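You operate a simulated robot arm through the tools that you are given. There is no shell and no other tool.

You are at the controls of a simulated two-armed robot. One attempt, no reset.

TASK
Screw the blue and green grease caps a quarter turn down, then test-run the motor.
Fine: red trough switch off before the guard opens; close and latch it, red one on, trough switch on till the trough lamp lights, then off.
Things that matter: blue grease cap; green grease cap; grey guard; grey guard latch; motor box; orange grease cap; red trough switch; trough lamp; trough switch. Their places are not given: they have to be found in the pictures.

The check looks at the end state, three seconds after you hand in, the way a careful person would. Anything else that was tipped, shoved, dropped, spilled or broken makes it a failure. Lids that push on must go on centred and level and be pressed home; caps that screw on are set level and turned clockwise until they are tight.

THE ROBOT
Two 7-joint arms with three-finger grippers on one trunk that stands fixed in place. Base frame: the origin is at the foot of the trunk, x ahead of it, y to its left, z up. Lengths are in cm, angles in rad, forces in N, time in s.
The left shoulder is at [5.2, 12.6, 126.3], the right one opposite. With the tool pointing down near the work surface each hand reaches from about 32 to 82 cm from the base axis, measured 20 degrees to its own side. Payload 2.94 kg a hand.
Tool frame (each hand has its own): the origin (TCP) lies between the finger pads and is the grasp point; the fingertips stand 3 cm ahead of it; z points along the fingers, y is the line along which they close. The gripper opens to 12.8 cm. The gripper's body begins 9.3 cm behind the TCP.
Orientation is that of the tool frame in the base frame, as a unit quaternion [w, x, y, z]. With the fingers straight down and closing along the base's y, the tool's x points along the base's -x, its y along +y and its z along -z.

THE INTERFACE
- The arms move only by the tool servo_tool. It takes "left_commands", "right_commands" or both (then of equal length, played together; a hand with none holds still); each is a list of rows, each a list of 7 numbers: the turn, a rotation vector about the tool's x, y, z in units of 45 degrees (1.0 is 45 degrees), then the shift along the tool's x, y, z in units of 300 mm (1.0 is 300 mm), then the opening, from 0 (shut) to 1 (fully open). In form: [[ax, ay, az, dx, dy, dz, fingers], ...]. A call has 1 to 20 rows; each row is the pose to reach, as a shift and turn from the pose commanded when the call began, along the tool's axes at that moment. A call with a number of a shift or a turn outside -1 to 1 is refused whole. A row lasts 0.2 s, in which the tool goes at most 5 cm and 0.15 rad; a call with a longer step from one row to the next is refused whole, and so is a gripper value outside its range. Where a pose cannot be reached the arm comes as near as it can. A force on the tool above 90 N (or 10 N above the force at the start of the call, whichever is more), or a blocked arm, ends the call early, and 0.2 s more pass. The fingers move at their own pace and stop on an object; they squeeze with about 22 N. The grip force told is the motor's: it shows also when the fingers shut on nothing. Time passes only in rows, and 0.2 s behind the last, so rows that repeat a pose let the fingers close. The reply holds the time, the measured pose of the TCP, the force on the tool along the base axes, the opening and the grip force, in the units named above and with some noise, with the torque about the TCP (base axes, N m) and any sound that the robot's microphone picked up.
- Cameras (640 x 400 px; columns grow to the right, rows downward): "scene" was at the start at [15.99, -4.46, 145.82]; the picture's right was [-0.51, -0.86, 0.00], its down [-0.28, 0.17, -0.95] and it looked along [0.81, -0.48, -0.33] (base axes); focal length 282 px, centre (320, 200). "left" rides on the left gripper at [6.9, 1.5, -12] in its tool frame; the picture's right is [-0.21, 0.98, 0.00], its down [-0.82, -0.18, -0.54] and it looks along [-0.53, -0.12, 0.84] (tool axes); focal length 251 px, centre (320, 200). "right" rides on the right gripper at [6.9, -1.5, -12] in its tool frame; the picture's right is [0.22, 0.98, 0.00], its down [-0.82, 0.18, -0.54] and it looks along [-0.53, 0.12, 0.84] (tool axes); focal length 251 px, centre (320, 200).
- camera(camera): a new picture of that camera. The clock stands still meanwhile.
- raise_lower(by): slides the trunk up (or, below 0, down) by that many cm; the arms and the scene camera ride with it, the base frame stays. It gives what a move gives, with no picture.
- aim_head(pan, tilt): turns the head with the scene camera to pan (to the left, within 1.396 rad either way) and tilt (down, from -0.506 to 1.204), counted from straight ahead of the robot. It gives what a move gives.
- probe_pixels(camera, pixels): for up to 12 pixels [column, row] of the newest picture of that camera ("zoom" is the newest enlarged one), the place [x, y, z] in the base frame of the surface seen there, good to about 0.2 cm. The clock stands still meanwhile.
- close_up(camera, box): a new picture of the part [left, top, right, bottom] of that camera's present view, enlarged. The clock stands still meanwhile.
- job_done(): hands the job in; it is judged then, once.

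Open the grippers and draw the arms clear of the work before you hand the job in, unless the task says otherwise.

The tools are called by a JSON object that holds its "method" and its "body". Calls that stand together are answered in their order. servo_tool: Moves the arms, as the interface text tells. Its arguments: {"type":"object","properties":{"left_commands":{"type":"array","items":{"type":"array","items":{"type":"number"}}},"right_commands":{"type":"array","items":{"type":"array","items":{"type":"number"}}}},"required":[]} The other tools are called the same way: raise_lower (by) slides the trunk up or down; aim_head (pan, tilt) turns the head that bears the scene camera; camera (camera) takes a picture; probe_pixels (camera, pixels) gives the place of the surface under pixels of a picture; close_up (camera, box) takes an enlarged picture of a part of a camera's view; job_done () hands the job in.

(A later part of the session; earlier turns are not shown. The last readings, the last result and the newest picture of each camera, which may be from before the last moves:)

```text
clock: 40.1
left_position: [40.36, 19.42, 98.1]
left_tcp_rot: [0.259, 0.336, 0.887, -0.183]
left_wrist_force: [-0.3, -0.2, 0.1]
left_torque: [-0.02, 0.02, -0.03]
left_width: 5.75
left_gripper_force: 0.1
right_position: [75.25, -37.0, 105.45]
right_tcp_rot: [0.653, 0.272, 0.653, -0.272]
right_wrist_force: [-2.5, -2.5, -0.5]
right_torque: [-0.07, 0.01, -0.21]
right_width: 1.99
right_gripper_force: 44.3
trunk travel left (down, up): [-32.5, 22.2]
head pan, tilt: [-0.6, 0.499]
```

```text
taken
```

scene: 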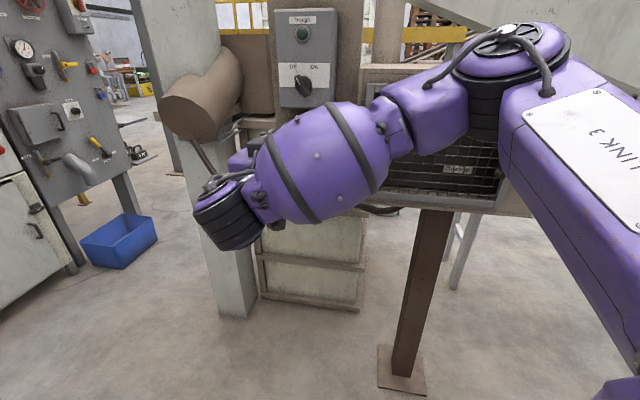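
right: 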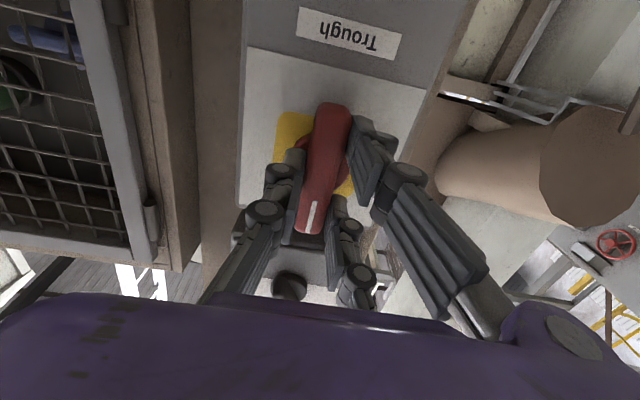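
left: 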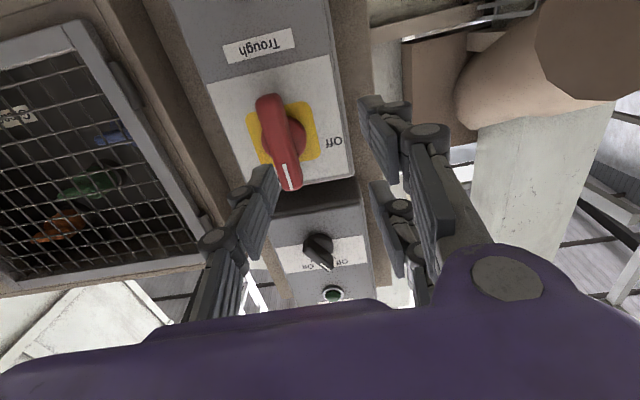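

Gripped at 1.99 cm. Now turn counter-clockwise (tool z negative) the first 45°.

{"method": "servo_tool", "body": {"right_commands": [[0, 0, -0.15, 0, -0.002, 0, 0], [0, 0, -0.3, 0, -0.002, 0, 0], [0, 0, -0.45, 0, -0.002, 0, 0], [0, 0, -0.6, 0, -0.002, 0, 0], [0, 0, -0.75, 0, -0.002, 0, 0], [0, 0, -0.9, 0, -0.002, 0, 0], [0, 0, -1, 0, -0.002, 0, 0]]}}

{"method": "camera", "body": {"camera": "right"}}

```text
clock: 41.7
left_position: [40.36, 19.31, 97.91]
left_tcp_rot: [0.259, 0.336, 0.887, -0.183]
left_wrist_force: [0.1, 0.7, -0.6]
left_torque: [-0.02, -0.02, -0.01]
left_width: 5.8
left_gripper_force: 0.0
right_position: [75.26, -37.17, 105.39]
right_tcp_rot: [0.499, -0.001, 0.708, -0.5]
right_wrist_force: [-5.4, 1.8, -6.5]
right_torque: [-0.35, -0.37, 0.54]
right_width: 1.98
right_gripper_force: 45.0
trunk travel left (down, up): [-32.5, 22.2]
head pan, tilt: [-0.6, 0.499]
```

```text
taken
```

right: 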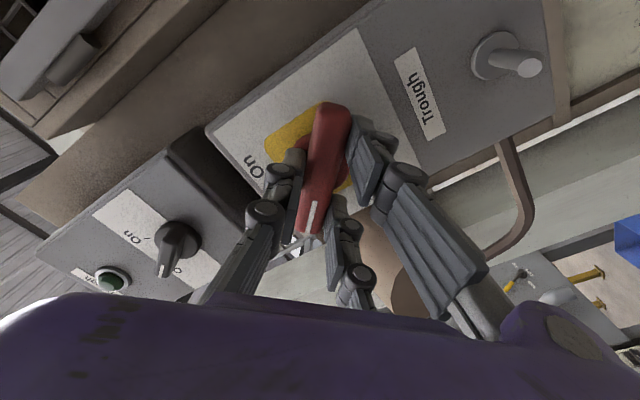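

The lever follows (half-way between On and Off). I turn the remaining 45°.

{"method": "servo_tool", "body": {"right_commands": [[0, 0, -0.15, 0, 0, 0, 0], [0, 0, -0.3, 0, 0, 0, 0], [0, 0, -0.45, 0, 0, 0, 0], [0, 0, -0.6, 0, 0, 0, 0], [0, 0, -0.75, 0, 0, 0, 0], [0, 0, -0.9, 0, 0, 0, 0], [0, 0, -1, 0, 0, 0, 0], [0, 0, -1, 0, 0, 0, 0]]}}

{"method": "camera", "body": {"camera": "right"}}

```text
clock: 43.5
left_position: [40.42, 19.33, 97.88]
left_tcp_rot: [0.259, 0.336, 0.887, -0.183]
left_wrist_force: [0.5, 0.2, 0.2]
left_torque: [0.03, -0.02, -0.02]
left_width: 5.74
left_gripper_force: 0.2
right_position: [75.18, -37.06, 105.53]
right_tcp_rot: [0.27, -0.27, 0.654, -0.653]
right_wrist_force: [-3.4, 0.8, -1.2]
right_torque: [0.08, 0.05, -0.04]
right_width: 1.99
right_gripper_force: 45.1
trunk travel left (down, up): [-32.5, 22.2]
head pan, tilt: [-0.6, 0.499]
```

```text
taken
```

right: 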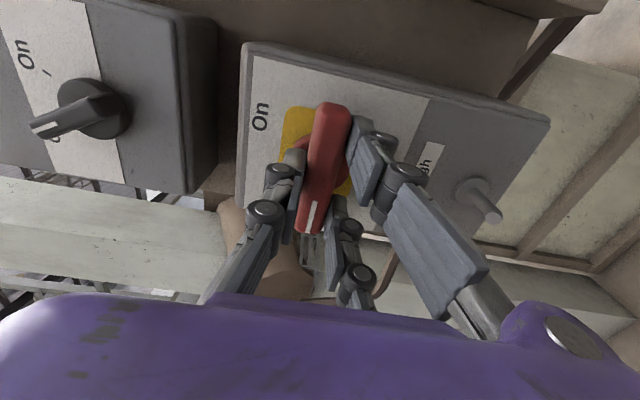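

The lever now points left to "Off" with nearly no residual torque. I open the fingers, back off and check.

{"method": "servo_tool", "body": {"right_commands": [[0, 0, 0, 0, 0, 0, 0.2], [0, 0, 0, 0, 0, 0, 0.45], [0, 0, 0, 0, 0, 0, 0.45], [0, 0, 0, 0, 0, -0.1, 0.45], [0, 0, 0, 0, 0, -0.2, 0.45], [0, 0, 0, 0, 0, -0.3, 0.45], [0, 0, 0, 0, 0, -0.35, 0.45]]}}

{"method": "camera", "body": {"camera": "right"}}

{"method": "camera", "body": {"camera": "scene"}}

```text
clock: 45.1
left_position: [40.48, 19.38, 97.92]
left_tcp_rot: [0.259, 0.335, 0.887, -0.183]
left_wrist_force: [-0.5, 0.5, 0.5]
left_torque: [-0.01, 0.04, 0.03]
left_width: 5.77
left_gripper_force: 0.0
right_position: [67.71, -29.65, 105.48]
right_tcp_rot: [0.27, -0.271, 0.653, -0.653]
right_wrist_force: [-0.3, -0.1, 0.2]
right_torque: [0.02, 0.02, -0.01]
right_width: 5.74
right_gripper_force: 0.1
trunk travel left (down, up): [-32.5, 22.2]
head pan, tilt: [-0.6, 0.499]
```

```text
taken
```

right: 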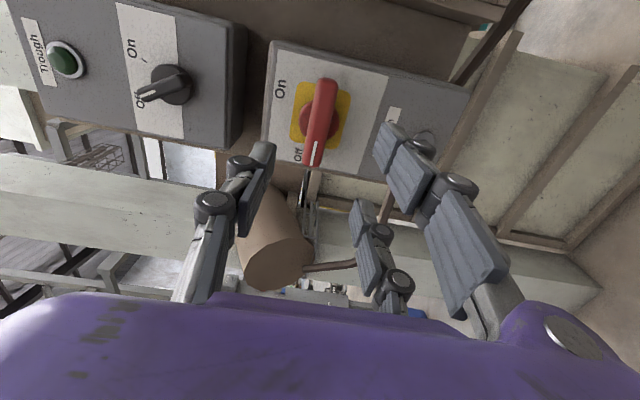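

```text
taken
```

scene: 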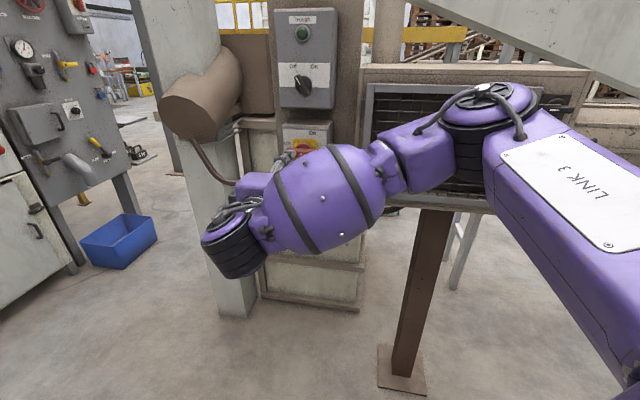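

Red switch is at "Off" (right camera (315,140)). Now I move the right hand rightwards along the guard toward the latch.

{"method": "servo_tool", "body": {"right_commands": [[0, 0, 0, 0.13, 0, 0, 0.45], [0, 0, 0, 0.26, 0, 0, 0.45], [0, 0, 0, 0.39, 0, 0, 0.45], [0, 0, 0, 0.52, 0, 0, 0.45], [0, 0, 0, 0.65, 0, 0, 0.45], [0, 0, 0, 0.78, 0, 0, 0.45], [0, 0, 0, 0.91, 0, 0, 0.45], [0, 0, 0, 0.91, 0, 0, 0.45]]}}

{"method": "servo_tool", "body": {"right_commands": [[0, 0, 0, 0.13, 0, 0, 0.45], [0, 0, 0, 0.26, 0, 0, 0.45], [0, 0, 0, 0.39, 0, 0, 0.45], [0, 0, 0, 0.52, 0, 0, 0.45], [0, 0, 0, 0.65, 0, 0, 0.45], [0, 0, 0, 0.65, 0, 0, 0.45]]}}

{"method": "camera", "body": {"camera": "right"}}

{"method": "camera", "body": {"camera": "scene"}}

```text
clock: 46.9
left_position: [40.45, 19.33, 98.08]
left_tcp_rot: [0.259, 0.337, 0.887, -0.183]
left_wrist_force: [-0.4, -0.1, 0.3]
left_torque: [0.04, 0.01, -0.01]
left_width: 5.76
left_gripper_force: 0.1
right_position: [48.56, -49.07, 105.33]
right_tcp_rot: [0.271, -0.271, 0.654, -0.652]
right_wrist_force: [0.1, -0.2, -0.5]
right_torque: [-0.01, -0.03, 0.0]
right_width: 5.76
right_gripper_force: 0.0
trunk travel left (down, up): [-32.5, 22.2]
head pan, tilt: [-0.6, 0.499]
```

```text
clock: 48.3
left_position: [40.43, 19.36, 98.01]
left_tcp_rot: [0.258, 0.336, 0.887, -0.184]
left_wrist_force: [0.1, -0.1, -1.0]
left_torque: [0.02, 0.04, -0.05]
left_width: 5.78
left_gripper_force: 0.0
right_position: [34.72, -62.74, 105.44]
right_tcp_rot: [0.271, -0.27, 0.654, -0.653]
right_wrist_force: [0.7, -0.1, 0.7]
right_torque: [0.02, 0.02, -0.01]
right_width: 5.78
right_gripper_force: 0.1
right hand out of reach, approached as far as the arm can: row 1, 2, 3
trunk travel left (down, up): [-32.5, 22.2]
head pan, tilt: [-0.6, 0.499]
```

```text
taken
```

right: 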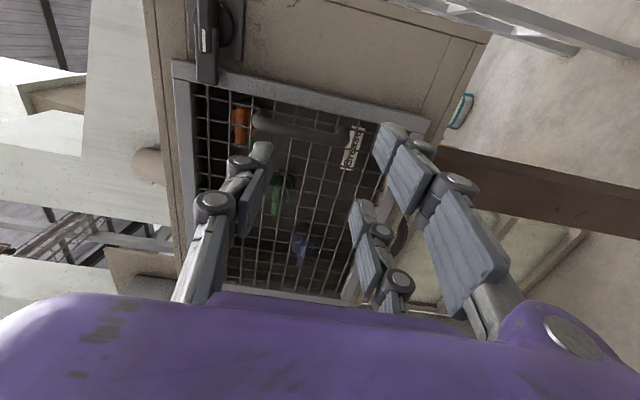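

```text
taken
```

scene: 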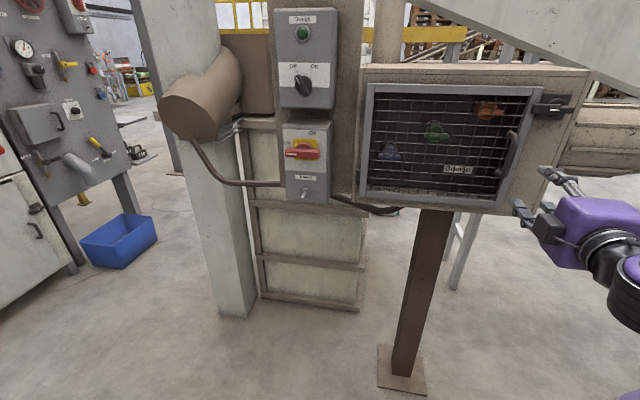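

Red is Off in the scene view. I zoom on latch, guard handle and caps and probe them.

{"method": "close_up", "body": {"camera": "scene", "box": [480, 80, 590, 200]}}

{"method": "probe_pixels", "body": {"camera": "scene", "pixels": [[536, 108], [552, 109], [568, 110], [552, 98], [528, 120], [516, 133], [511, 155], [505, 175], [368, 140], [500, 200], [538, 90], [560, 140]]}}

{"method": "close_up", "body": {"camera": "scene", "box": [355, 70, 535, 215]}}

{"method": "close_up", "body": {"camera": "right", "box": [140, 0, 460, 300]}}

```text
3.33 times, centred on (535, 140) of scene
```

zoom: 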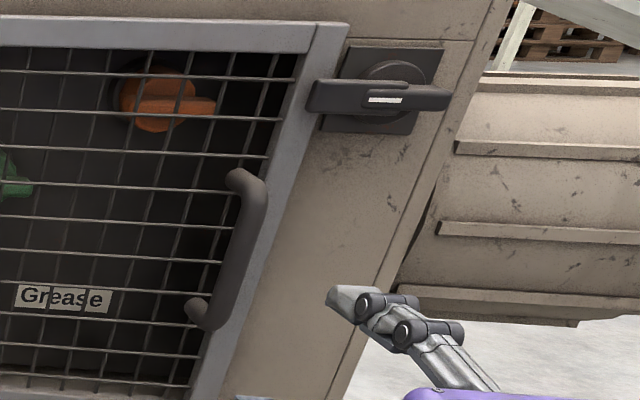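

```text
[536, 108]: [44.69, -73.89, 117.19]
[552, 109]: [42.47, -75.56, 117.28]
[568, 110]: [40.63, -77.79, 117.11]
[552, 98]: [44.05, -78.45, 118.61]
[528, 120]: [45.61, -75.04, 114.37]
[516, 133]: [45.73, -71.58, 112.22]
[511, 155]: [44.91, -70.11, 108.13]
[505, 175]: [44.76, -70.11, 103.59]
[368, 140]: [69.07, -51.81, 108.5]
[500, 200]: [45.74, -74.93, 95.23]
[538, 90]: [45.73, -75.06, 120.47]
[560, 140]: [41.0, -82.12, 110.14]
```

```text
2.76 times, centred on (445, 142) of scene
```

zoom: 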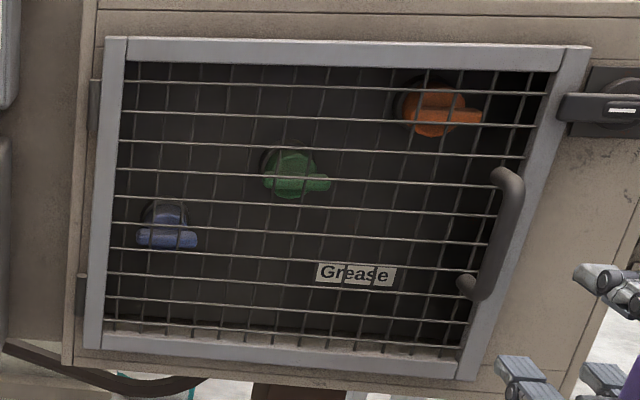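

```text
1.33 times, centred on (300, 150) of right
```

zoom: 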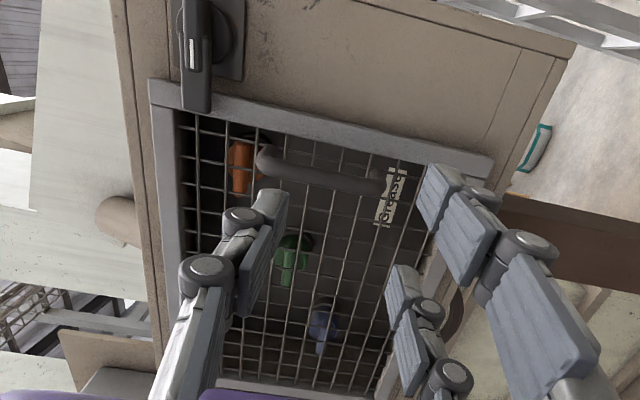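

The latch bar lies at z≈117.2, d≈83.6, overlapping the guard frame. I zoom tighter and probe its ends and plate to find the pivot.

{"method": "close_up", "body": {"camera": "scene", "box": [525, 85, 581, 125]}}

{"method": "probe_pixels", "body": {"camera": "zoom", "pixels": [[100, 230], [130, 230], [300, 230], [350, 225], [500, 245], [560, 240], [590, 245], [190, 110], [560, 120], [150, 330], [480, 350], [360, 160]]}}

```text
10.00 times, centred on (553, 105) of scene
```

zoom: 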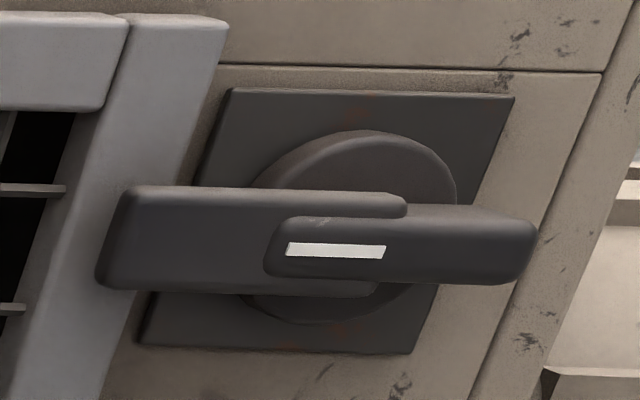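

```text
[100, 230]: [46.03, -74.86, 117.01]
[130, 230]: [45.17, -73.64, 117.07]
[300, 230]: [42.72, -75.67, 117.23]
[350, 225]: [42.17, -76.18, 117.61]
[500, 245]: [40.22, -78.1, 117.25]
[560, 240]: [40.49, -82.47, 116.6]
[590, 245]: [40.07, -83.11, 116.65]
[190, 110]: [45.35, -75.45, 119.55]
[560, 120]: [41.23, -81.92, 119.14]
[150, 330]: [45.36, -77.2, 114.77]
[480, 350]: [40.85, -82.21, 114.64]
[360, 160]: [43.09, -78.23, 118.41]
```

Latch pivot is about u=24.7, z=117.2, bar face at d≈83.7, its left arm overlapping the guard frame. I line the hand up with the pivot (fingers closing vertically), then advance.

{"method": "servo_tool", "body": {"right_commands": [[0, 0, 0, 0.05, -0.12, 0, 0.45], [0, 0, 0, 0.1, -0.25, 0, 0.45], [0, 0, 0, 0.163, -0.393, 0, 0.45], [0, 0, 0, 0.163, -0.393, 0.1, 0.45], [0, 0, 0, 0.163, -0.393, 0.22, 0.45], [0, 0, 0, 0.163, -0.393, 0.32, 0.45], [0, 0, 0, 0.163, -0.393, 0.32, 0.45]]}}

{"method": "camera", "body": {"camera": "right"}}

{"method": "close_up", "body": {"camera": "scene", "box": [480, 60, 640, 200]}}

```text
clock: 49.9
left_position: [40.38, 19.41, 98.04]
left_tcp_rot: [0.259, 0.336, 0.887, -0.184]
left_wrist_force: [0.2, 0.5, 0.6]
left_torque: [-0.04, -0.02, 0.0]
left_width: 5.78
left_gripper_force: 0.0
right_position: [37.91, -72.87, 117.25]
right_tcp_rot: [0.27, -0.27, 0.653, -0.653]
right_wrist_force: [0.4, 0.1, 0.2]
right_torque: [0.04, 0.05, -0.01]
right_width: 5.76
right_gripper_force: 0.1
trunk travel left (down, up): [-32.5, 22.2]
head pan, tilt: [-0.6, 0.499]
```

```text
taken
```

right: 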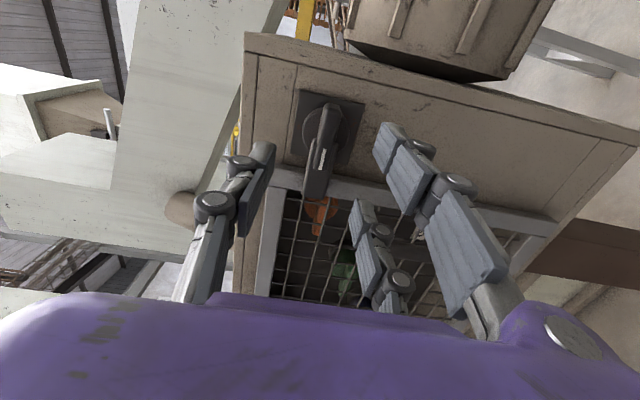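

```text
2.86 times, centred on (560, 130) of scene
```

zoom: 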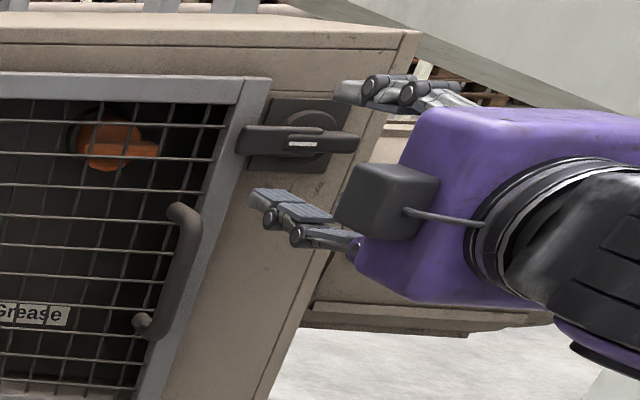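

Aligned with the latch at right-camera (325,150). I advance the last 3.7 cm and close on the bar.

{"method": "servo_tool", "body": {"right_commands": [[0, 0, 0, 0, 0, 0.06, 0.45], [0, 0, 0, 0, 0, 0.12, 0.45], [0, 0, 0, 0, 0, 0.12, 0.2], [0, 0, 0, 0, 0, 0.12, 0], [0, 0, 0, 0, 0, 0.12, 0], [0, 0, 0, 0, 0, 0.12, 0]]}}

{"method": "camera", "body": {"camera": "right"}}

```text
clock: 51.3
left_position: [40.56, 19.34, 98.03]
left_tcp_rot: [0.259, 0.335, 0.887, -0.183]
left_wrist_force: [-0.3, 0.1, -1.0]
left_torque: [-0.03, 0.0, 0.01]
left_width: 5.78
left_gripper_force: 0.1
right_position: [40.44, -75.44, 117.03]
right_tcp_rot: [0.27, -0.27, 0.656, -0.651]
right_wrist_force: [-2.4, 6.4, -12.1]
right_torque: [0.68, -0.22, -0.07]
right_width: 1.23
right_gripper_force: 39.7
trunk travel left (down, up): [-32.5, 22.2]
head pan, tilt: [-0.6, 0.499]
```

```text
taken
```

right: 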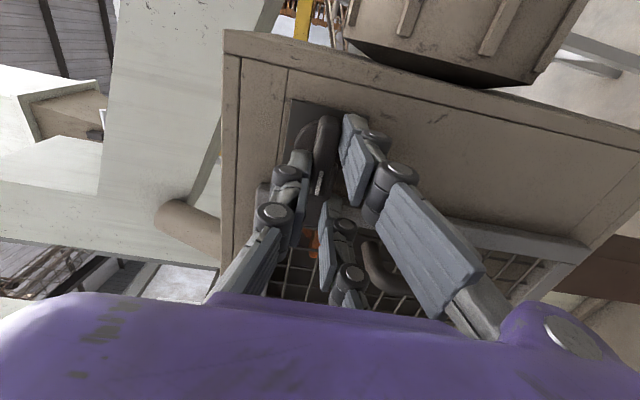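

Gripped (1.23 cm) with some side load. I ease the position slightly and try a small clockwise turn to feel whether the latch gives.

{"method": "servo_tool", "body": {"right_commands": [[0, 0, 0, 0, 0.008, -0.01, 0], [0, 0, 0.1, 0, 0.008, -0.01, 0], [0, 0, 0.2, 0, 0.008, -0.01, 0], [0, 0, 0.3, 0, 0.008, -0.01, 0], [0, 0, 0.3, 0, 0.008, -0.01, 0]]}}

{"method": "camera", "body": {"camera": "right"}}

```text
clock: 52.5
left_position: [40.42, 19.4, 98.14]
left_tcp_rot: [0.258, 0.336, 0.887, -0.183]
left_wrist_force: [0.3, 0.2, -0.6]
left_torque: [0.0, 0.02, 0.03]
left_width: 5.74
left_gripper_force: 0.0
right_position: [40.26, -75.33, 117.39]
right_tcp_rot: [0.346, -0.192, 0.678, -0.619]
right_wrist_force: [16.9, -21.5, 30.6]
right_torque: [-0.62, -0.35, 0.26]
right_width: 1.17
right_gripper_force: 38.4
trunk travel left (down, up): [-32.5, 22.2]
head pan, tilt: [-0.6, 0.499]
```

```text
taken
```

right: 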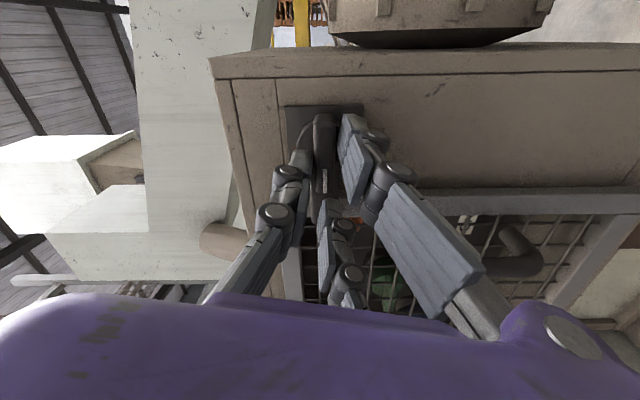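

The latch is turning with the hand, but an upward load suggests its pivot lies right of my grip point. I check in the scene view.

{"method": "close_up", "body": {"camera": "scene", "box": [510, 70, 606, 140]}}

{"method": "camera", "body": {"camera": "left"}}

```text
5.71 times, centred on (558, 105) of scene
```

zoom: 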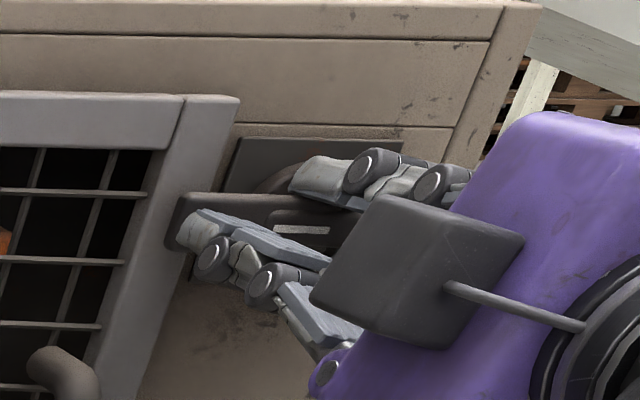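

```text
taken
```

left: 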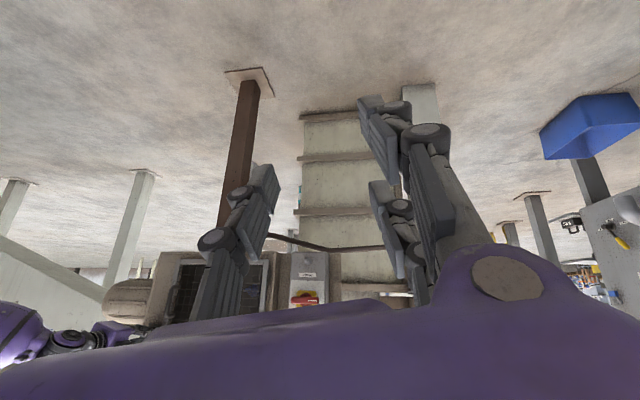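

The bar is still horizontal, so clockwise is the blocked direction. I undo it and turn counter-clockwise instead.

{"method": "servo_tool", "body": {"right_commands": [[0, 0, -0.1, 0, 0, 0, 0], [0, 0, -0.2, 0, 0, 0, 0], [0, 0, -0.3, 0, 0, 0, 0], [0, 0, -0.4, 0, 0, 0, 0], [0, 0, -0.5, 0, 0, 0, 0], [0, 0, -0.6, 0, 0, 0, 0], [0, 0, -0.6, 0, 0, 0, 0]]}}

{"method": "close_up", "body": {"camera": "scene", "box": [510, 70, 606, 140]}}

```text
clock: 54.1
left_position: [40.33, 19.43, 97.93]
left_tcp_rot: [0.259, 0.336, 0.887, -0.183]
left_wrist_force: [0.4, -0.7, -0.4]
left_torque: [0.03, 0.01, 0.0]
left_width: 5.76
left_gripper_force: 0.1
right_position: [40.11, -75.29, 116.78]
right_tcp_rot: [-0.192, 0.344, -0.619, 0.679]
right_wrist_force: [-13.4, 7.2, -5.4]
right_torque: [1.62, -1.42, -0.64]
right_width: 2.02
right_gripper_force: 45.4
trunk travel left (down, up): [-32.5, 22.2]
head pan, tilt: [-0.6, 0.499]
```

```text
5.71 times, centred on (558, 105) of scene
```

zoom: 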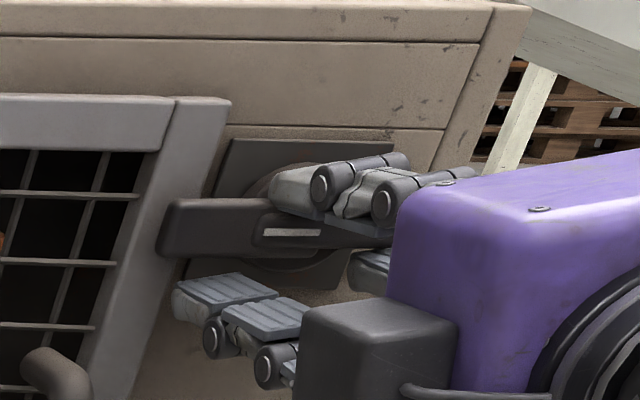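

Readings are puzzling (2 N·m resisting). I open, back off and look at the latch afresh.

{"method": "servo_tool", "body": {"right_commands": [[0, 0, 0, 0, 0, 0, 0.2], [0, 0, 0, 0, 0, 0, 0.45], [0, 0, 0, 0, 0, -0.06, 0.45], [0, 0, 0.15, 0, 0, -0.15, 0.45], [0, 0, 0.3, 0, 0, -0.25, 0.45], [0, 0, 0.3, 0, 0.3, -0.25, 0.45], [0, 0, 0.3, 0, 0.3, -0.25, 0.45]]}}

{"method": "close_up", "body": {"camera": "scene", "box": [510, 70, 606, 140]}}

{"method": "camera", "body": {"camera": "right"}}

```text
refused: row 6 steps farther than a row can; nothing moved
```

```text
5.71 times, centred on (558, 105) of scene
```

zoom: 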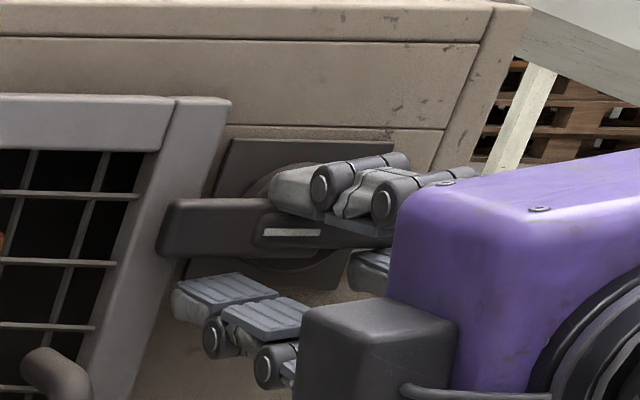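

```text
taken
```

right: 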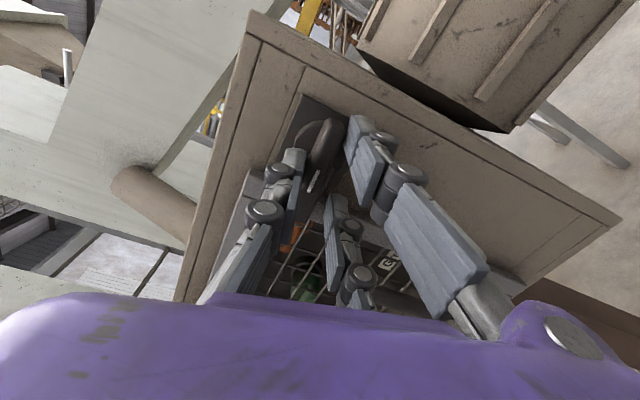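

A row was too long; nothing moved. I open the fingers, back off a few cm and undo the roll.

{"method": "servo_tool", "body": {"right_commands": [[0, 0, 0, 0, 0, 0, 0.2], [0, 0, 0, 0, 0, 0, 0.45], [0, 0, 0, 0, 0, -0.05, 0.45], [0, 0, 0.15, 0, 0, -0.12, 0.45], [0, 0, 0.3, 0, 0, -0.2, 0.45], [0, 0, 0.3, 0, 0, -0.2, 0.45]]}}

{"method": "close_up", "body": {"camera": "scene", "box": [510, 70, 606, 140]}}

{"method": "close_up", "body": {"camera": "right", "box": [220, 40, 460, 240]}}

```text
clock: 55.5
left_position: [40.49, 19.3, 97.93]
left_tcp_rot: [0.258, 0.335, 0.887, -0.183]
left_wrist_force: [-0.2, -1.0, -0.2]
left_torque: [0.0, -0.05, -0.03]
left_width: 5.76
left_gripper_force: 0.0
right_position: [36.07, -71.09, 116.85]
right_tcp_rot: [0.271, -0.269, 0.654, -0.653]
right_wrist_force: [0.7, 0.2, -0.5]
right_torque: [0.01, 0.0, 0.0]
right_width: 5.77
right_gripper_force: 0.0
trunk travel left (down, up): [-32.5, 22.2]
head pan, tilt: [-0.6, 0.499]
```

```text
5.71 times, centred on (558, 105) of scene
```

zoom: 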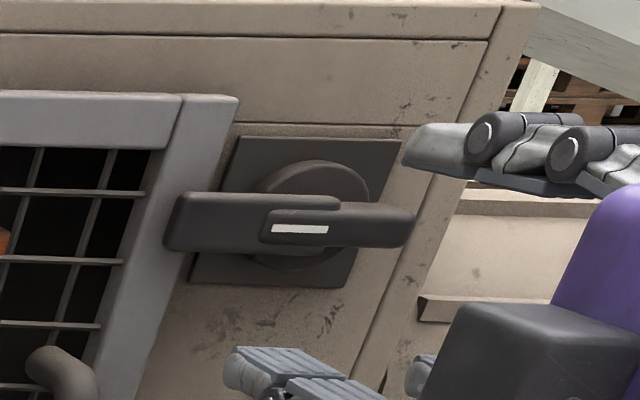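

```text
2.00 times, centred on (340, 140) of right
```

zoom: 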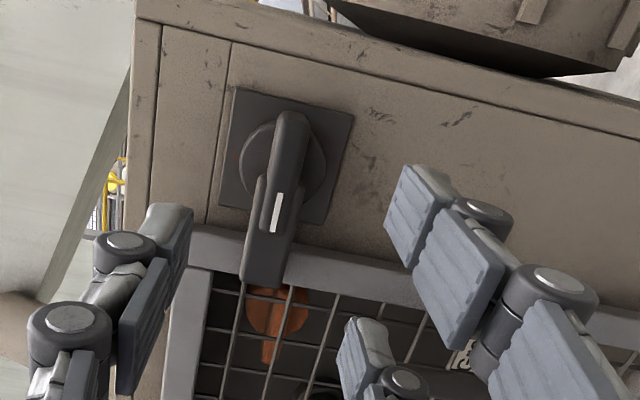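

Latch unmoved and undamaged. Now I grip its left arm further from the pivot (u≈21.2) for better leverage.

{"method": "servo_tool", "body": {"right_commands": [[0, 0, 0, -0.06, -0.005, 0, 0.4], [0, 0, 0, -0.119, -0.008, 0.05, 0.4], [0, 0, 0, -0.119, -0.008, 0.13, 0.4], [0, 0, 0, -0.119, -0.008, 0.207, 0.4], [0, 0, 0, -0.119, -0.008, 0.207, 0.2], [0, 0, 0, -0.119, -0.008, 0.207, 0], [0, 0, 0, -0.119, -0.008, 0.207, 0], [0, 0, 0, -0.119, -0.008, 0.207, 0]]}}

{"method": "close_up", "body": {"camera": "scene", "box": [510, 70, 606, 140]}}

{"method": "close_up", "body": {"camera": "right", "box": [220, 40, 460, 240]}}

```text
clock: 57.3
left_position: [40.55, 19.38, 97.98]
left_tcp_rot: [0.259, 0.336, 0.887, -0.184]
left_wrist_force: [-0.5, -0.5, -0.7]
left_torque: [-0.04, 0.02, 0.02]
left_width: 5.77
left_gripper_force: 0.1
right_position: [43.13, -73.01, 117.2]
right_tcp_rot: [-0.27, 0.27, -0.653, 0.654]
right_wrist_force: [1.1, 0.2, 0.9]
right_torque: [-0.03, 0.0, -0.02]
right_width: 0.02
right_gripper_force: 2.7
trunk travel left (down, up): [-32.5, 22.2]
head pan, tilt: [-0.6, 0.499]
```

```text
5.71 times, centred on (558, 105) of scene
```

zoom: 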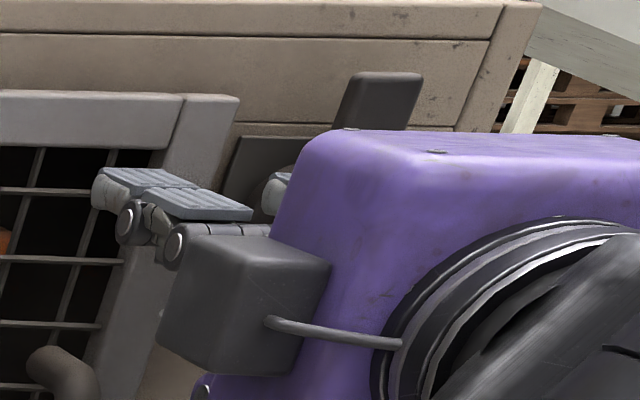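

```text
2.00 times, centred on (340, 140) of right
```

zoom: 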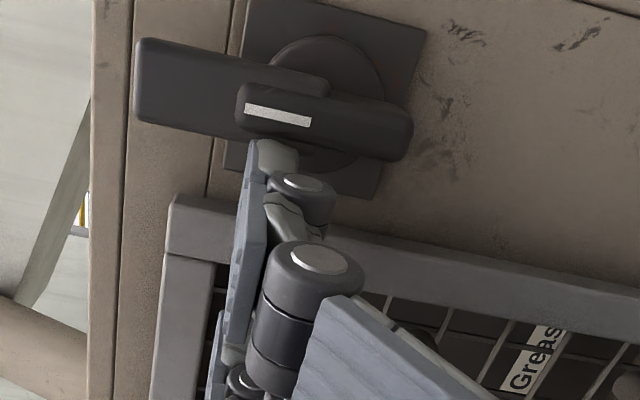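

The closing lower finger pushed the latch arm round: it now stands vertical (arm up), clear of the frame — unlatched. I back straight off and roll the hand back to close horizontally for the vertical guard handle.

{"method": "servo_tool", "body": {"right_commands": [[0, 0, 0, 0, 0, -0.1, 0], [0, 0, 0, 0, 0, -0.2, 0], [0, 0, 0.15, 0, 0, -0.3, 0.1], [0, 0, 0.3, 0, 0, -0.35, 0.2], [0, 0, 0.45, 0, 0, -0.35, 0.3], [0, 0, 0.6, 0, 0, -0.35, 0.4], [0, 0, 0.75, 0, 0, -0.35, 0.45], [0, 0, 0.9, 0, 0, -0.35, 0.45], [0, 0, 1, 0, 0, -0.35, 0.45]]}}

{"method": "servo_tool", "body": {"right_commands": [[0, 0, 0.15, 0, 0, 0, 0.45], [0, 0, 0.3, 0, 0, 0, 0.45], [0, 0, 0.45, 0, 0, 0, 0.45], [0, 0, 0.6, 0, 0, 0, 0.45], [0, 0, 0.75, 0, 0, 0, 0.45], [0, 0, 0.9, 0, 0, 0, 0.45], [0, 0, 1, 0, 0, 0, 0.45], [0, 0, 1, 0, 0, 0, 0.45]]}}

{"method": "camera", "body": {"camera": "right"}}

{"method": "camera", "body": {"camera": "scene"}}

```text
clock: 59.3
left_position: [40.49, 19.31, 97.93]
left_tcp_rot: [0.259, 0.336, 0.887, -0.183]
left_wrist_force: [0.2, -0.2, -0.1]
left_torque: [0.0, 0.0, 0.01]
left_width: 5.74
left_gripper_force: 0.1
right_position: [35.62, -65.44, 117.16]
right_tcp_rot: [0.5, 0.002, 0.708, -0.499]
right_wrist_force: [-1.0, -0.2, -0.5]
right_torque: [0.01, -0.01, 0.01]
right_width: 5.75
right_gripper_force: 0.0
trunk travel left (down, up): [-32.5, 22.2]
head pan, tilt: [-0.6, 0.499]
```

```text
clock: 61.1
left_position: [40.4, 19.31, 97.95]
left_tcp_rot: [0.26, 0.335, 0.887, -0.183]
left_wrist_force: [0.1, 0.0, 0.5]
left_torque: [0.03, -0.02, -0.01]
left_width: 5.78
left_gripper_force: 0.0
right_position: [35.56, -65.47, 117.2]
right_tcp_rot: [0.653, 0.272, 0.653, -0.271]
right_wrist_force: [-0.1, -0.3, -0.6]
right_torque: [0.03, -0.02, 0.0]
right_width: 5.75
right_gripper_force: 0.1
trunk travel left (down, up): [-32.5, 22.2]
head pan, tilt: [-0.6, 0.499]
```

```text
taken
```

right: 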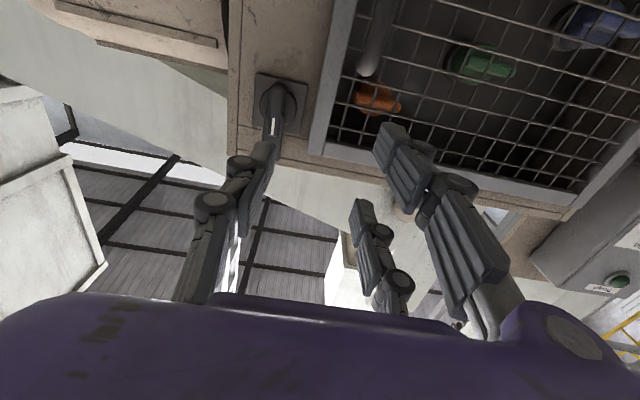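

```text
taken
```

scene: 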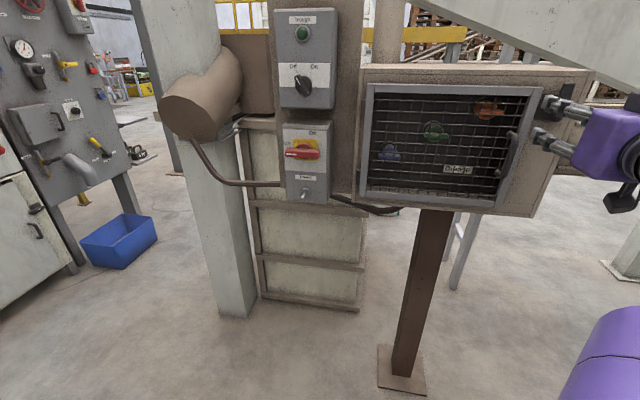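

Latch is vertical in both views. To let the right arm pull the guard close to the body, I lower the trunk 20 cm and will pitch the hand down about 40°.

{"method": "raise_lower", "body": {"by": -20}}

{"method": "servo_tool", "body": {"right_commands": [[0, 0.15, 0, 0, 0, -0.02, 0.45], [0, 0.3, 0, -0.1, 0, -0.02, 0.45], [0, 0.45, 0, -0.2, 0, -0.02, 0.45], [0, 0.6, 0, -0.3, 0, -0.02, 0.45], [0, 0.75, 0, -0.4, 0, -0.02, 0.45], [0, 0.89, 0, -0.5, 0, -0.02, 0.45], [0, 0.89, 0, -0.5, 0, -0.02, 0.45]]}}

{"method": "camera", "body": {"camera": "scene"}}

{"method": "camera", "body": {"camera": "right"}}

```text
clock: 63.3
left_position: [42.63, 19.39, 71.79]
left_tcp_rot: [0.177, 0.313, 0.908, -0.214]
left_wrist_force: [-0.2, 0.3, -0.5]
left_torque: [0.0, -0.01, 0.0]
left_width: 5.77
left_gripper_force: 0.2
right_position: [35.52, -65.55, 97.23]
right_tcp_rot: [0.653, 0.271, 0.653, -0.271]
right_wrist_force: [0.3, -0.3, 0.2]
right_torque: [-0.01, -0.02, 0.0]
right_width: 5.75
right_gripper_force: 0.0
trunk travel left (down, up): [-12.5, 42.2]
head pan, tilt: [-0.6, 0.499]
```

```text
clock: 64.9
left_position: [42.67, 19.4, 71.8]
left_tcp_rot: [0.176, 0.312, 0.909, -0.214]
left_wrist_force: [1.5, -0.5, -0.2]
left_torque: [0.01, 0.04, 0.01]
left_width: 5.75
left_gripper_force: 0.0
right_position: [35.22, -65.04, 112.18]
right_tcp_rot: [0.389, 0.347, 0.838, -0.161]
right_wrist_force: [-0.9, 1.2, -0.3]
right_torque: [0.0, 0.0, -0.01]
right_width: 5.73
right_gripper_force: 0.0
trunk travel left (down, up): [-12.5, 42.2]
head pan, tilt: [-0.6, 0.499]
```

```text
taken
```

scene: 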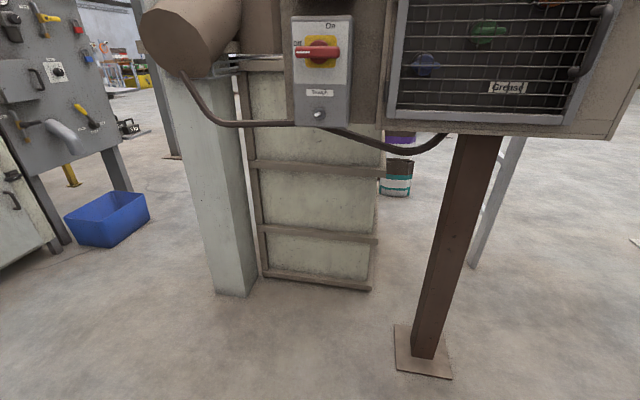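

```text
taken
```

right: 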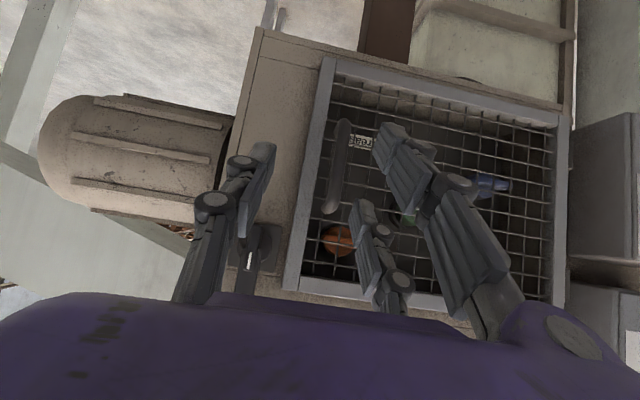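

Good overhead view: the guard handle runs at right-camera (345,125)–(333,210). I probe it for exact placement and tilt the head up to keep the box in view.

{"method": "probe_pixels", "body": {"camera": "right", "pixels": [[345, 128], [338, 165], [332, 200], [330, 212], [322, 100], [300, 250], [440, 70], [562, 130], [340, 240], [495, 185]]}}

{"method": "aim_head", "body": {"pan": -0.6, "tilt": 0.2}}

{"method": "camera", "body": {"camera": "scene"}}

```text
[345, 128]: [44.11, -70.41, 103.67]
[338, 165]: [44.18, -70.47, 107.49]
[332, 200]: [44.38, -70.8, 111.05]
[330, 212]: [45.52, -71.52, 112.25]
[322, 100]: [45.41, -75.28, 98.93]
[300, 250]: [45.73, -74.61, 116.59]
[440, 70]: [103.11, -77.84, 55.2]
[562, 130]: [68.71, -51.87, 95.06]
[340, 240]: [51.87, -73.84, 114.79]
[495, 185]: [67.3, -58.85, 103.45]
```

```text
clock: 65.7
left_position: [42.63, 19.39, 71.66]
left_tcp_rot: [0.177, 0.313, 0.908, -0.215]
left_wrist_force: [0.2, 0.2, -0.1]
left_torque: [0.01, -0.01, -0.02]
left_width: 5.79
left_gripper_force: 0.0
right_position: [35.12, -65.12, 112.18]
right_tcp_rot: [0.39, 0.349, 0.837, -0.162]
right_wrist_force: [0.8, 0.7, -0.3]
right_torque: [-0.02, -0.02, 0.0]
right_width: 5.76
right_gripper_force: 0.1
trunk travel left (down, up): [-12.5, 42.2]
head pan, tilt: [-0.6, 0.201]
```

```text
taken
```

scene: 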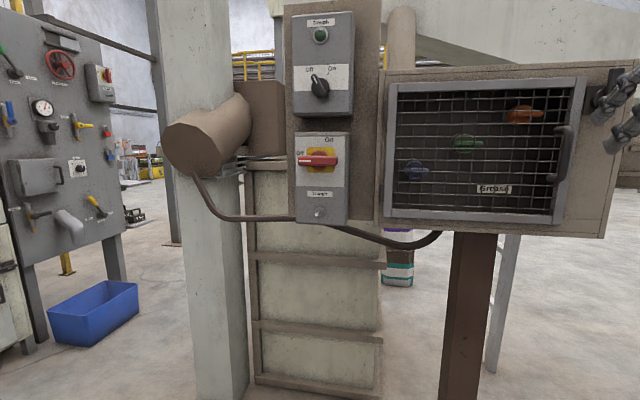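

Handle centre is about u=18.2, d≈82, z 103–112. I line up and advance along the tool so the fingers straddle it, then close.

{"method": "servo_tool", "body": {"right_commands": [[0, 0, 0, -0.06, 0.05, 0.04, 0.4], [0, 0, 0, -0.117, 0.097, 0.088, 0.4], [0, 0, 0, -0.117, 0.097, 0.18, 0.4], [0, 0, 0, -0.117, 0.097, 0.27, 0.4], [0, 0, 0, -0.117, 0.097, 0.35, 0.4], [0, 0, 0, -0.117, 0.097, 0.35, 0.4]]}}

{"method": "camera", "body": {"camera": "right"}}

{"method": "close_up", "body": {"camera": "scene", "box": [480, 40, 640, 260]}}

```text
clock: 67.1
left_position: [42.44, 19.57, 71.88]
left_tcp_rot: [0.177, 0.313, 0.908, -0.215]
left_wrist_force: [0.0, 0.5, -0.1]
left_torque: [0.0, -0.01, -0.02]
left_width: 5.75
left_gripper_force: 0.1
right_position: [44.37, -69.92, 108.53]
right_tcp_rot: [0.392, 0.346, 0.837, -0.161]
right_wrist_force: [-16.0, 17.7, 3.7]
right_torque: [-0.07, -0.35, 0.77]
right_width: 5.47
right_gripper_force: 2.0
trunk travel left (down, up): [-12.5, 42.2]
head pan, tilt: [-0.6, 0.201]
```

```text
taken
```

right: 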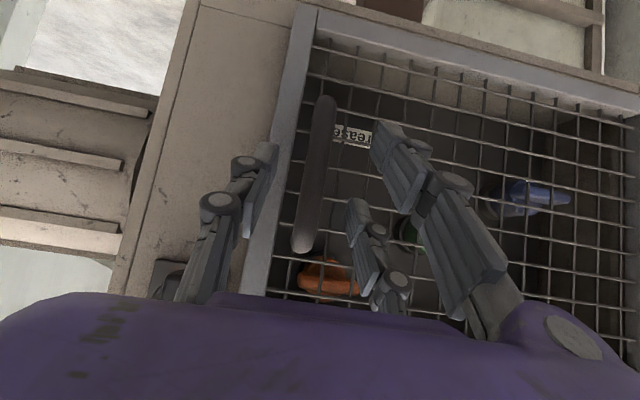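

```text
1.82 times, centred on (560, 150) of scene
```

zoom: 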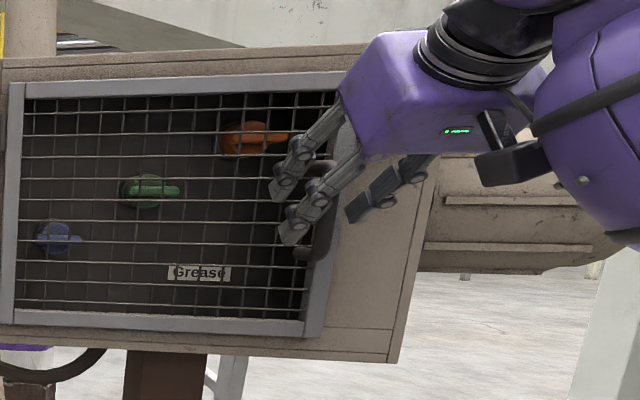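

The right fingertip touches the guard frame (24 N). I back off 0.9 cm and close on the handle.

{"method": "servo_tool", "body": {"right_commands": [[0, 0, 0, 0, 0, -0.03, 0.4], [0, 0, 0, 0, 0, -0.03, 0.2], [0, 0, 0, 0, 0, -0.03, 0.1], [0, 0, 0, 0, 0, -0.03, 0], [0, 0, 0, 0, 0, -0.03, 0]]}}

{"method": "close_up", "body": {"camera": "right", "box": [200, 60, 440, 300]}}

```text
clock: 68.3
left_position: [42.54, 19.19, 71.78]
left_tcp_rot: [0.177, 0.314, 0.908, -0.214]
left_wrist_force: [-0.3, -0.6, 0.1]
left_torque: [0.03, 0.02, -0.02]
left_width: 5.77
left_gripper_force: 0.1
right_position: [43.76, -70.02, 108.71]
right_tcp_rot: [0.39, 0.349, 0.837, -0.162]
right_wrist_force: [-12.1, -9.8, 1.9]
right_torque: [-1.32, 1.03, -0.19]
right_width: 1.28
right_gripper_force: 40.3
trunk travel left (down, up): [-12.5, 42.2]
head pan, tilt: [-0.6, 0.201]
```

```text
1.67 times, centred on (320, 180) of right
```

zoom: 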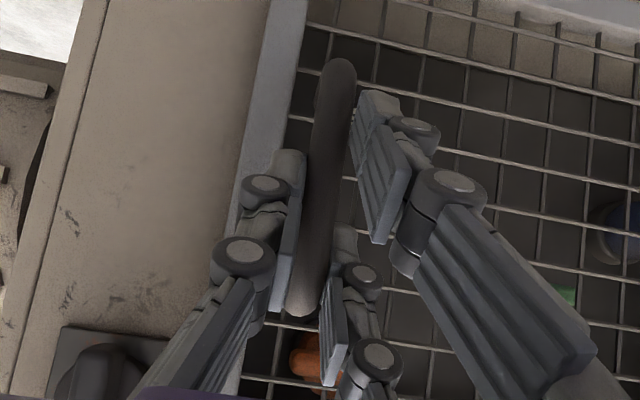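

Handle gripped (1.28 cm). I pull the guard open along its hinge arc to about 30°, slowly.

{"method": "servo_tool", "body": {"right_commands": [[0, 0, 0, 0.03, 0.008, -0.035, 0], [0, 0, 0, 0.059, 0.02, -0.07, 0], [0, 0, 0, 0.088, 0.033, -0.105, 0], [0, 0, 0, 0.117, 0.048, -0.139, 0], [0, 0, 0, 0.145, 0.065, -0.173, 0], [0, 0, 0, 0.173, 0.083, -0.206, 0], [0, 0, 0, 0.2, 0.105, -0.239, 0], [0, 0, 0, 0.227, 0.127, -0.271, 0], [0, 0, 0, 0.253, 0.152, -0.301, 0], [0, 0, 0, 0.278, 0.177, -0.331, 0], [0, 0, 0, 0.302, 0.205, -0.36, 0], [0, 0, 0, 0.326, 0.233, -0.388, 0], [0, 0, 0, 0.326, 0.233, -0.388, 0]]}}

{"method": "camera", "body": {"camera": "scene"}}

{"method": "camera", "body": {"camera": "right"}}

```text
clock: 71.1
left_position: [42.24, 19.27, 72.02]
left_tcp_rot: [0.178, 0.313, 0.908, -0.213]
left_wrist_force: [-0.8, -0.3, -0.4]
left_torque: [0.01, 0.0, 0.0]
left_width: 5.76
left_gripper_force: 0.0
right_position: [37.44, -54.3, 108.78]
right_tcp_rot: [0.387, 0.352, 0.837, -0.164]
right_wrist_force: [-45.9, -5.1, -7.2]
right_torque: [-0.6, 1.32, -0.58]
right_width: 1.27
right_gripper_force: 38.6
trunk travel left (down, up): [-12.5, 42.2]
head pan, tilt: [-0.6, 0.201]
```

```text
taken
```

scene: 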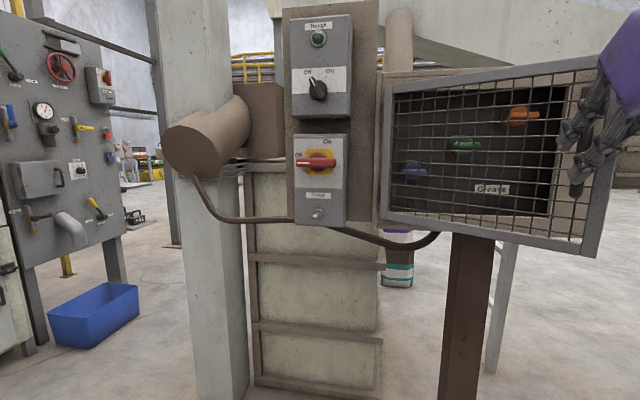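

```text
taken
```

right: 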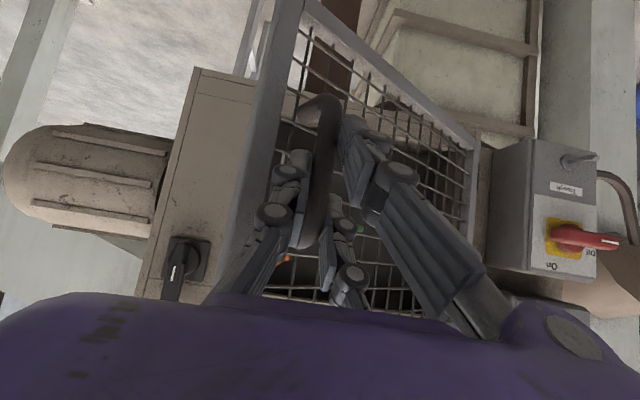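

The guard opened about 30°, with some radial load from my hinge estimate. I ease outward slightly and continue the arc to about 60°.

{"method": "servo_tool", "body": {"right_commands": [[0, 0, 0, 0.005, -0.014, -0.006, 0], [0, 0, 0, 0.028, 0.018, -0.033, 0], [0, 0, 0, 0.051, 0.05, -0.061, 0], [0, 0, 0, 0.072, 0.085, -0.086, 0], [0, 0, 0, 0.092, 0.12, -0.11, 0], [0, 0, 0, 0.112, 0.158, -0.133, 0], [0, 0, 0, 0.131, 0.197, -0.156, 0], [0, 0, 0, 0.148, 0.237, -0.177, 0], [0, 0, 0, 0.165, 0.277, -0.197, 0], [0, 0, 0, 0.179, 0.318, -0.214, 0], [0, 0, 0, 0.193, 0.36, -0.23, 0], [0, 0, 0, 0.205, 0.404, -0.244, 0], [0, 0, 0, 0.216, 0.447, -0.258, 0]]}}

{"method": "camera", "body": {"camera": "scene"}}

{"method": "camera", "body": {"camera": "right"}}

```text
clock: 73.9
left_position: [42.46, 19.37, 71.8]
left_tcp_rot: [0.178, 0.312, 0.908, -0.214]
left_wrist_force: [-0.3, -0.3, -0.1]
left_torque: [-0.01, 0.03, 0.03]
left_width: 5.77
left_gripper_force: 0.0
right_position: [40.81, -43.36, 103.85]
right_tcp_rot: [0.391, 0.347, 0.837, -0.162]
right_wrist_force: [-12.6, 5.0, 15.4]
right_torque: [-0.48, 0.11, 0.53]
right_width: 1.19
right_gripper_force: 33.6
right hand out of reach, approached as far as the arm can: row 5, 6, 7, 8, 9, 10, 11, 12, 13
trunk travel left (down, up): [-12.5, 42.2]
head pan, tilt: [-0.6, 0.201]
```

```text
taken
```

scene: 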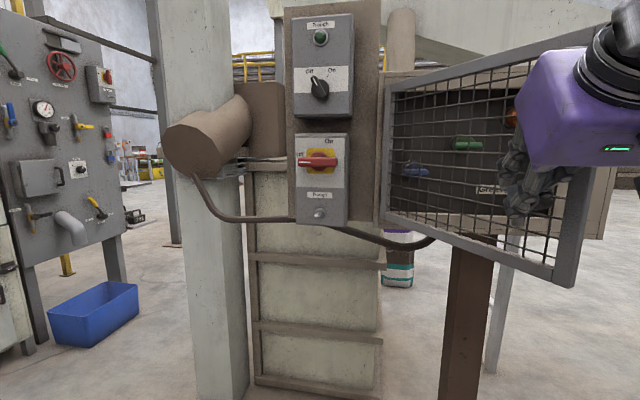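

```text
taken
```

right: 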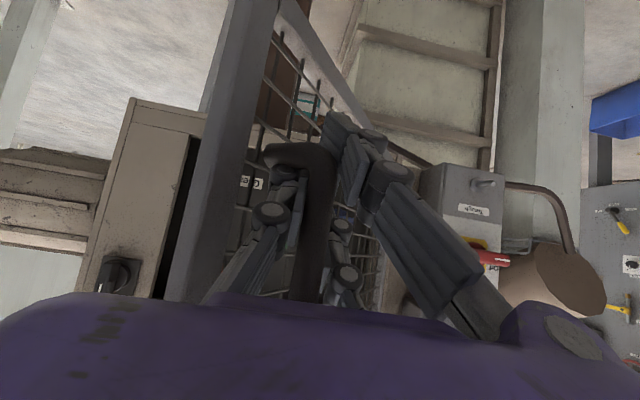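

The guard is about 48° open and the right arm is at its near limit. I release the handle and withdraw up and back along the tool.

{"method": "servo_tool", "body": {"right_commands": [[0, 0, 0, 0, 0, 0, 0.15], [0, 0, 0, 0, 0, 0, 0.3], [0, 0, 0, 0, 0, 0, 0.3], [0, 0, 0, -0.04, 0, -0.04, 0.3], [0, 0, 0, -0.1, 0, -0.1, 0.3], [0, 0, 0, -0.2, 0, -0.15, 0.3], [0, 0, 0, -0.3, -0.05, -0.2, 0.3], [0, 0, 0, -0.4, -0.15, -0.2, 0.3], [0, 0, 0, -0.5, -0.25, -0.2, 0.3]]}}

{"method": "camera", "body": {"camera": "scene"}}

{"method": "camera", "body": {"camera": "right"}}

```text
clock: 75.9
left_position: [42.5, 19.29, 71.77]
left_tcp_rot: [0.175, 0.313, 0.908, -0.214]
left_wrist_force: [0.6, -0.2, 0.5]
left_torque: [0.03, 0.0, -0.03]
left_width: 5.74
left_gripper_force: 0.1
right_position: [40.42, -55.84, 112.75]
right_tcp_rot: [0.392, 0.348, 0.836, -0.162]
right_wrist_force: [-0.2, -0.3, 0.5]
right_torque: [0.04, 0.02, 0.04]
right_width: 3.99
right_gripper_force: 0.1
right hand out of reach, approached as far as the arm can: row 4, 5, 6, 7, 8, 9
trunk travel left (down, up): [-12.5, 42.2]
head pan, tilt: [-0.6, 0.201]
```

```text
taken
```

scene: 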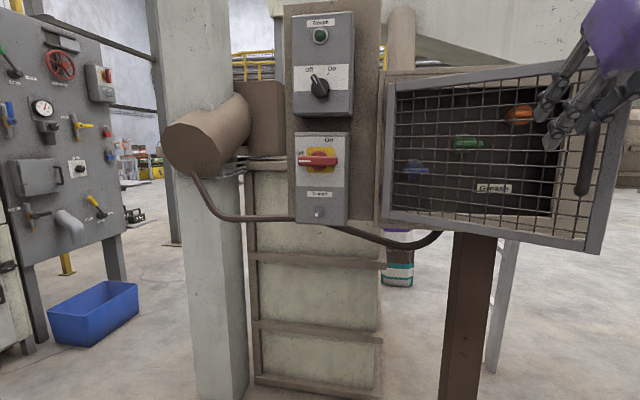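

```text
taken
```

right: 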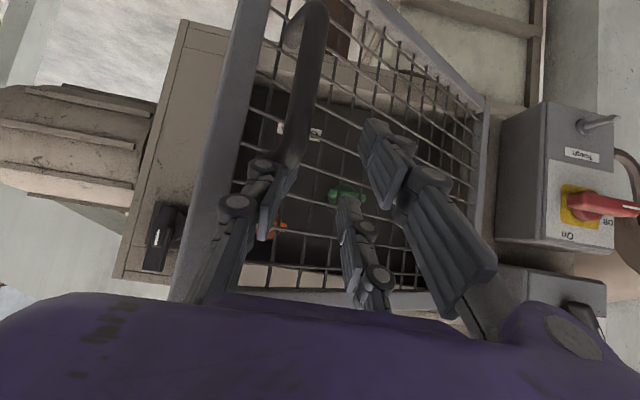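

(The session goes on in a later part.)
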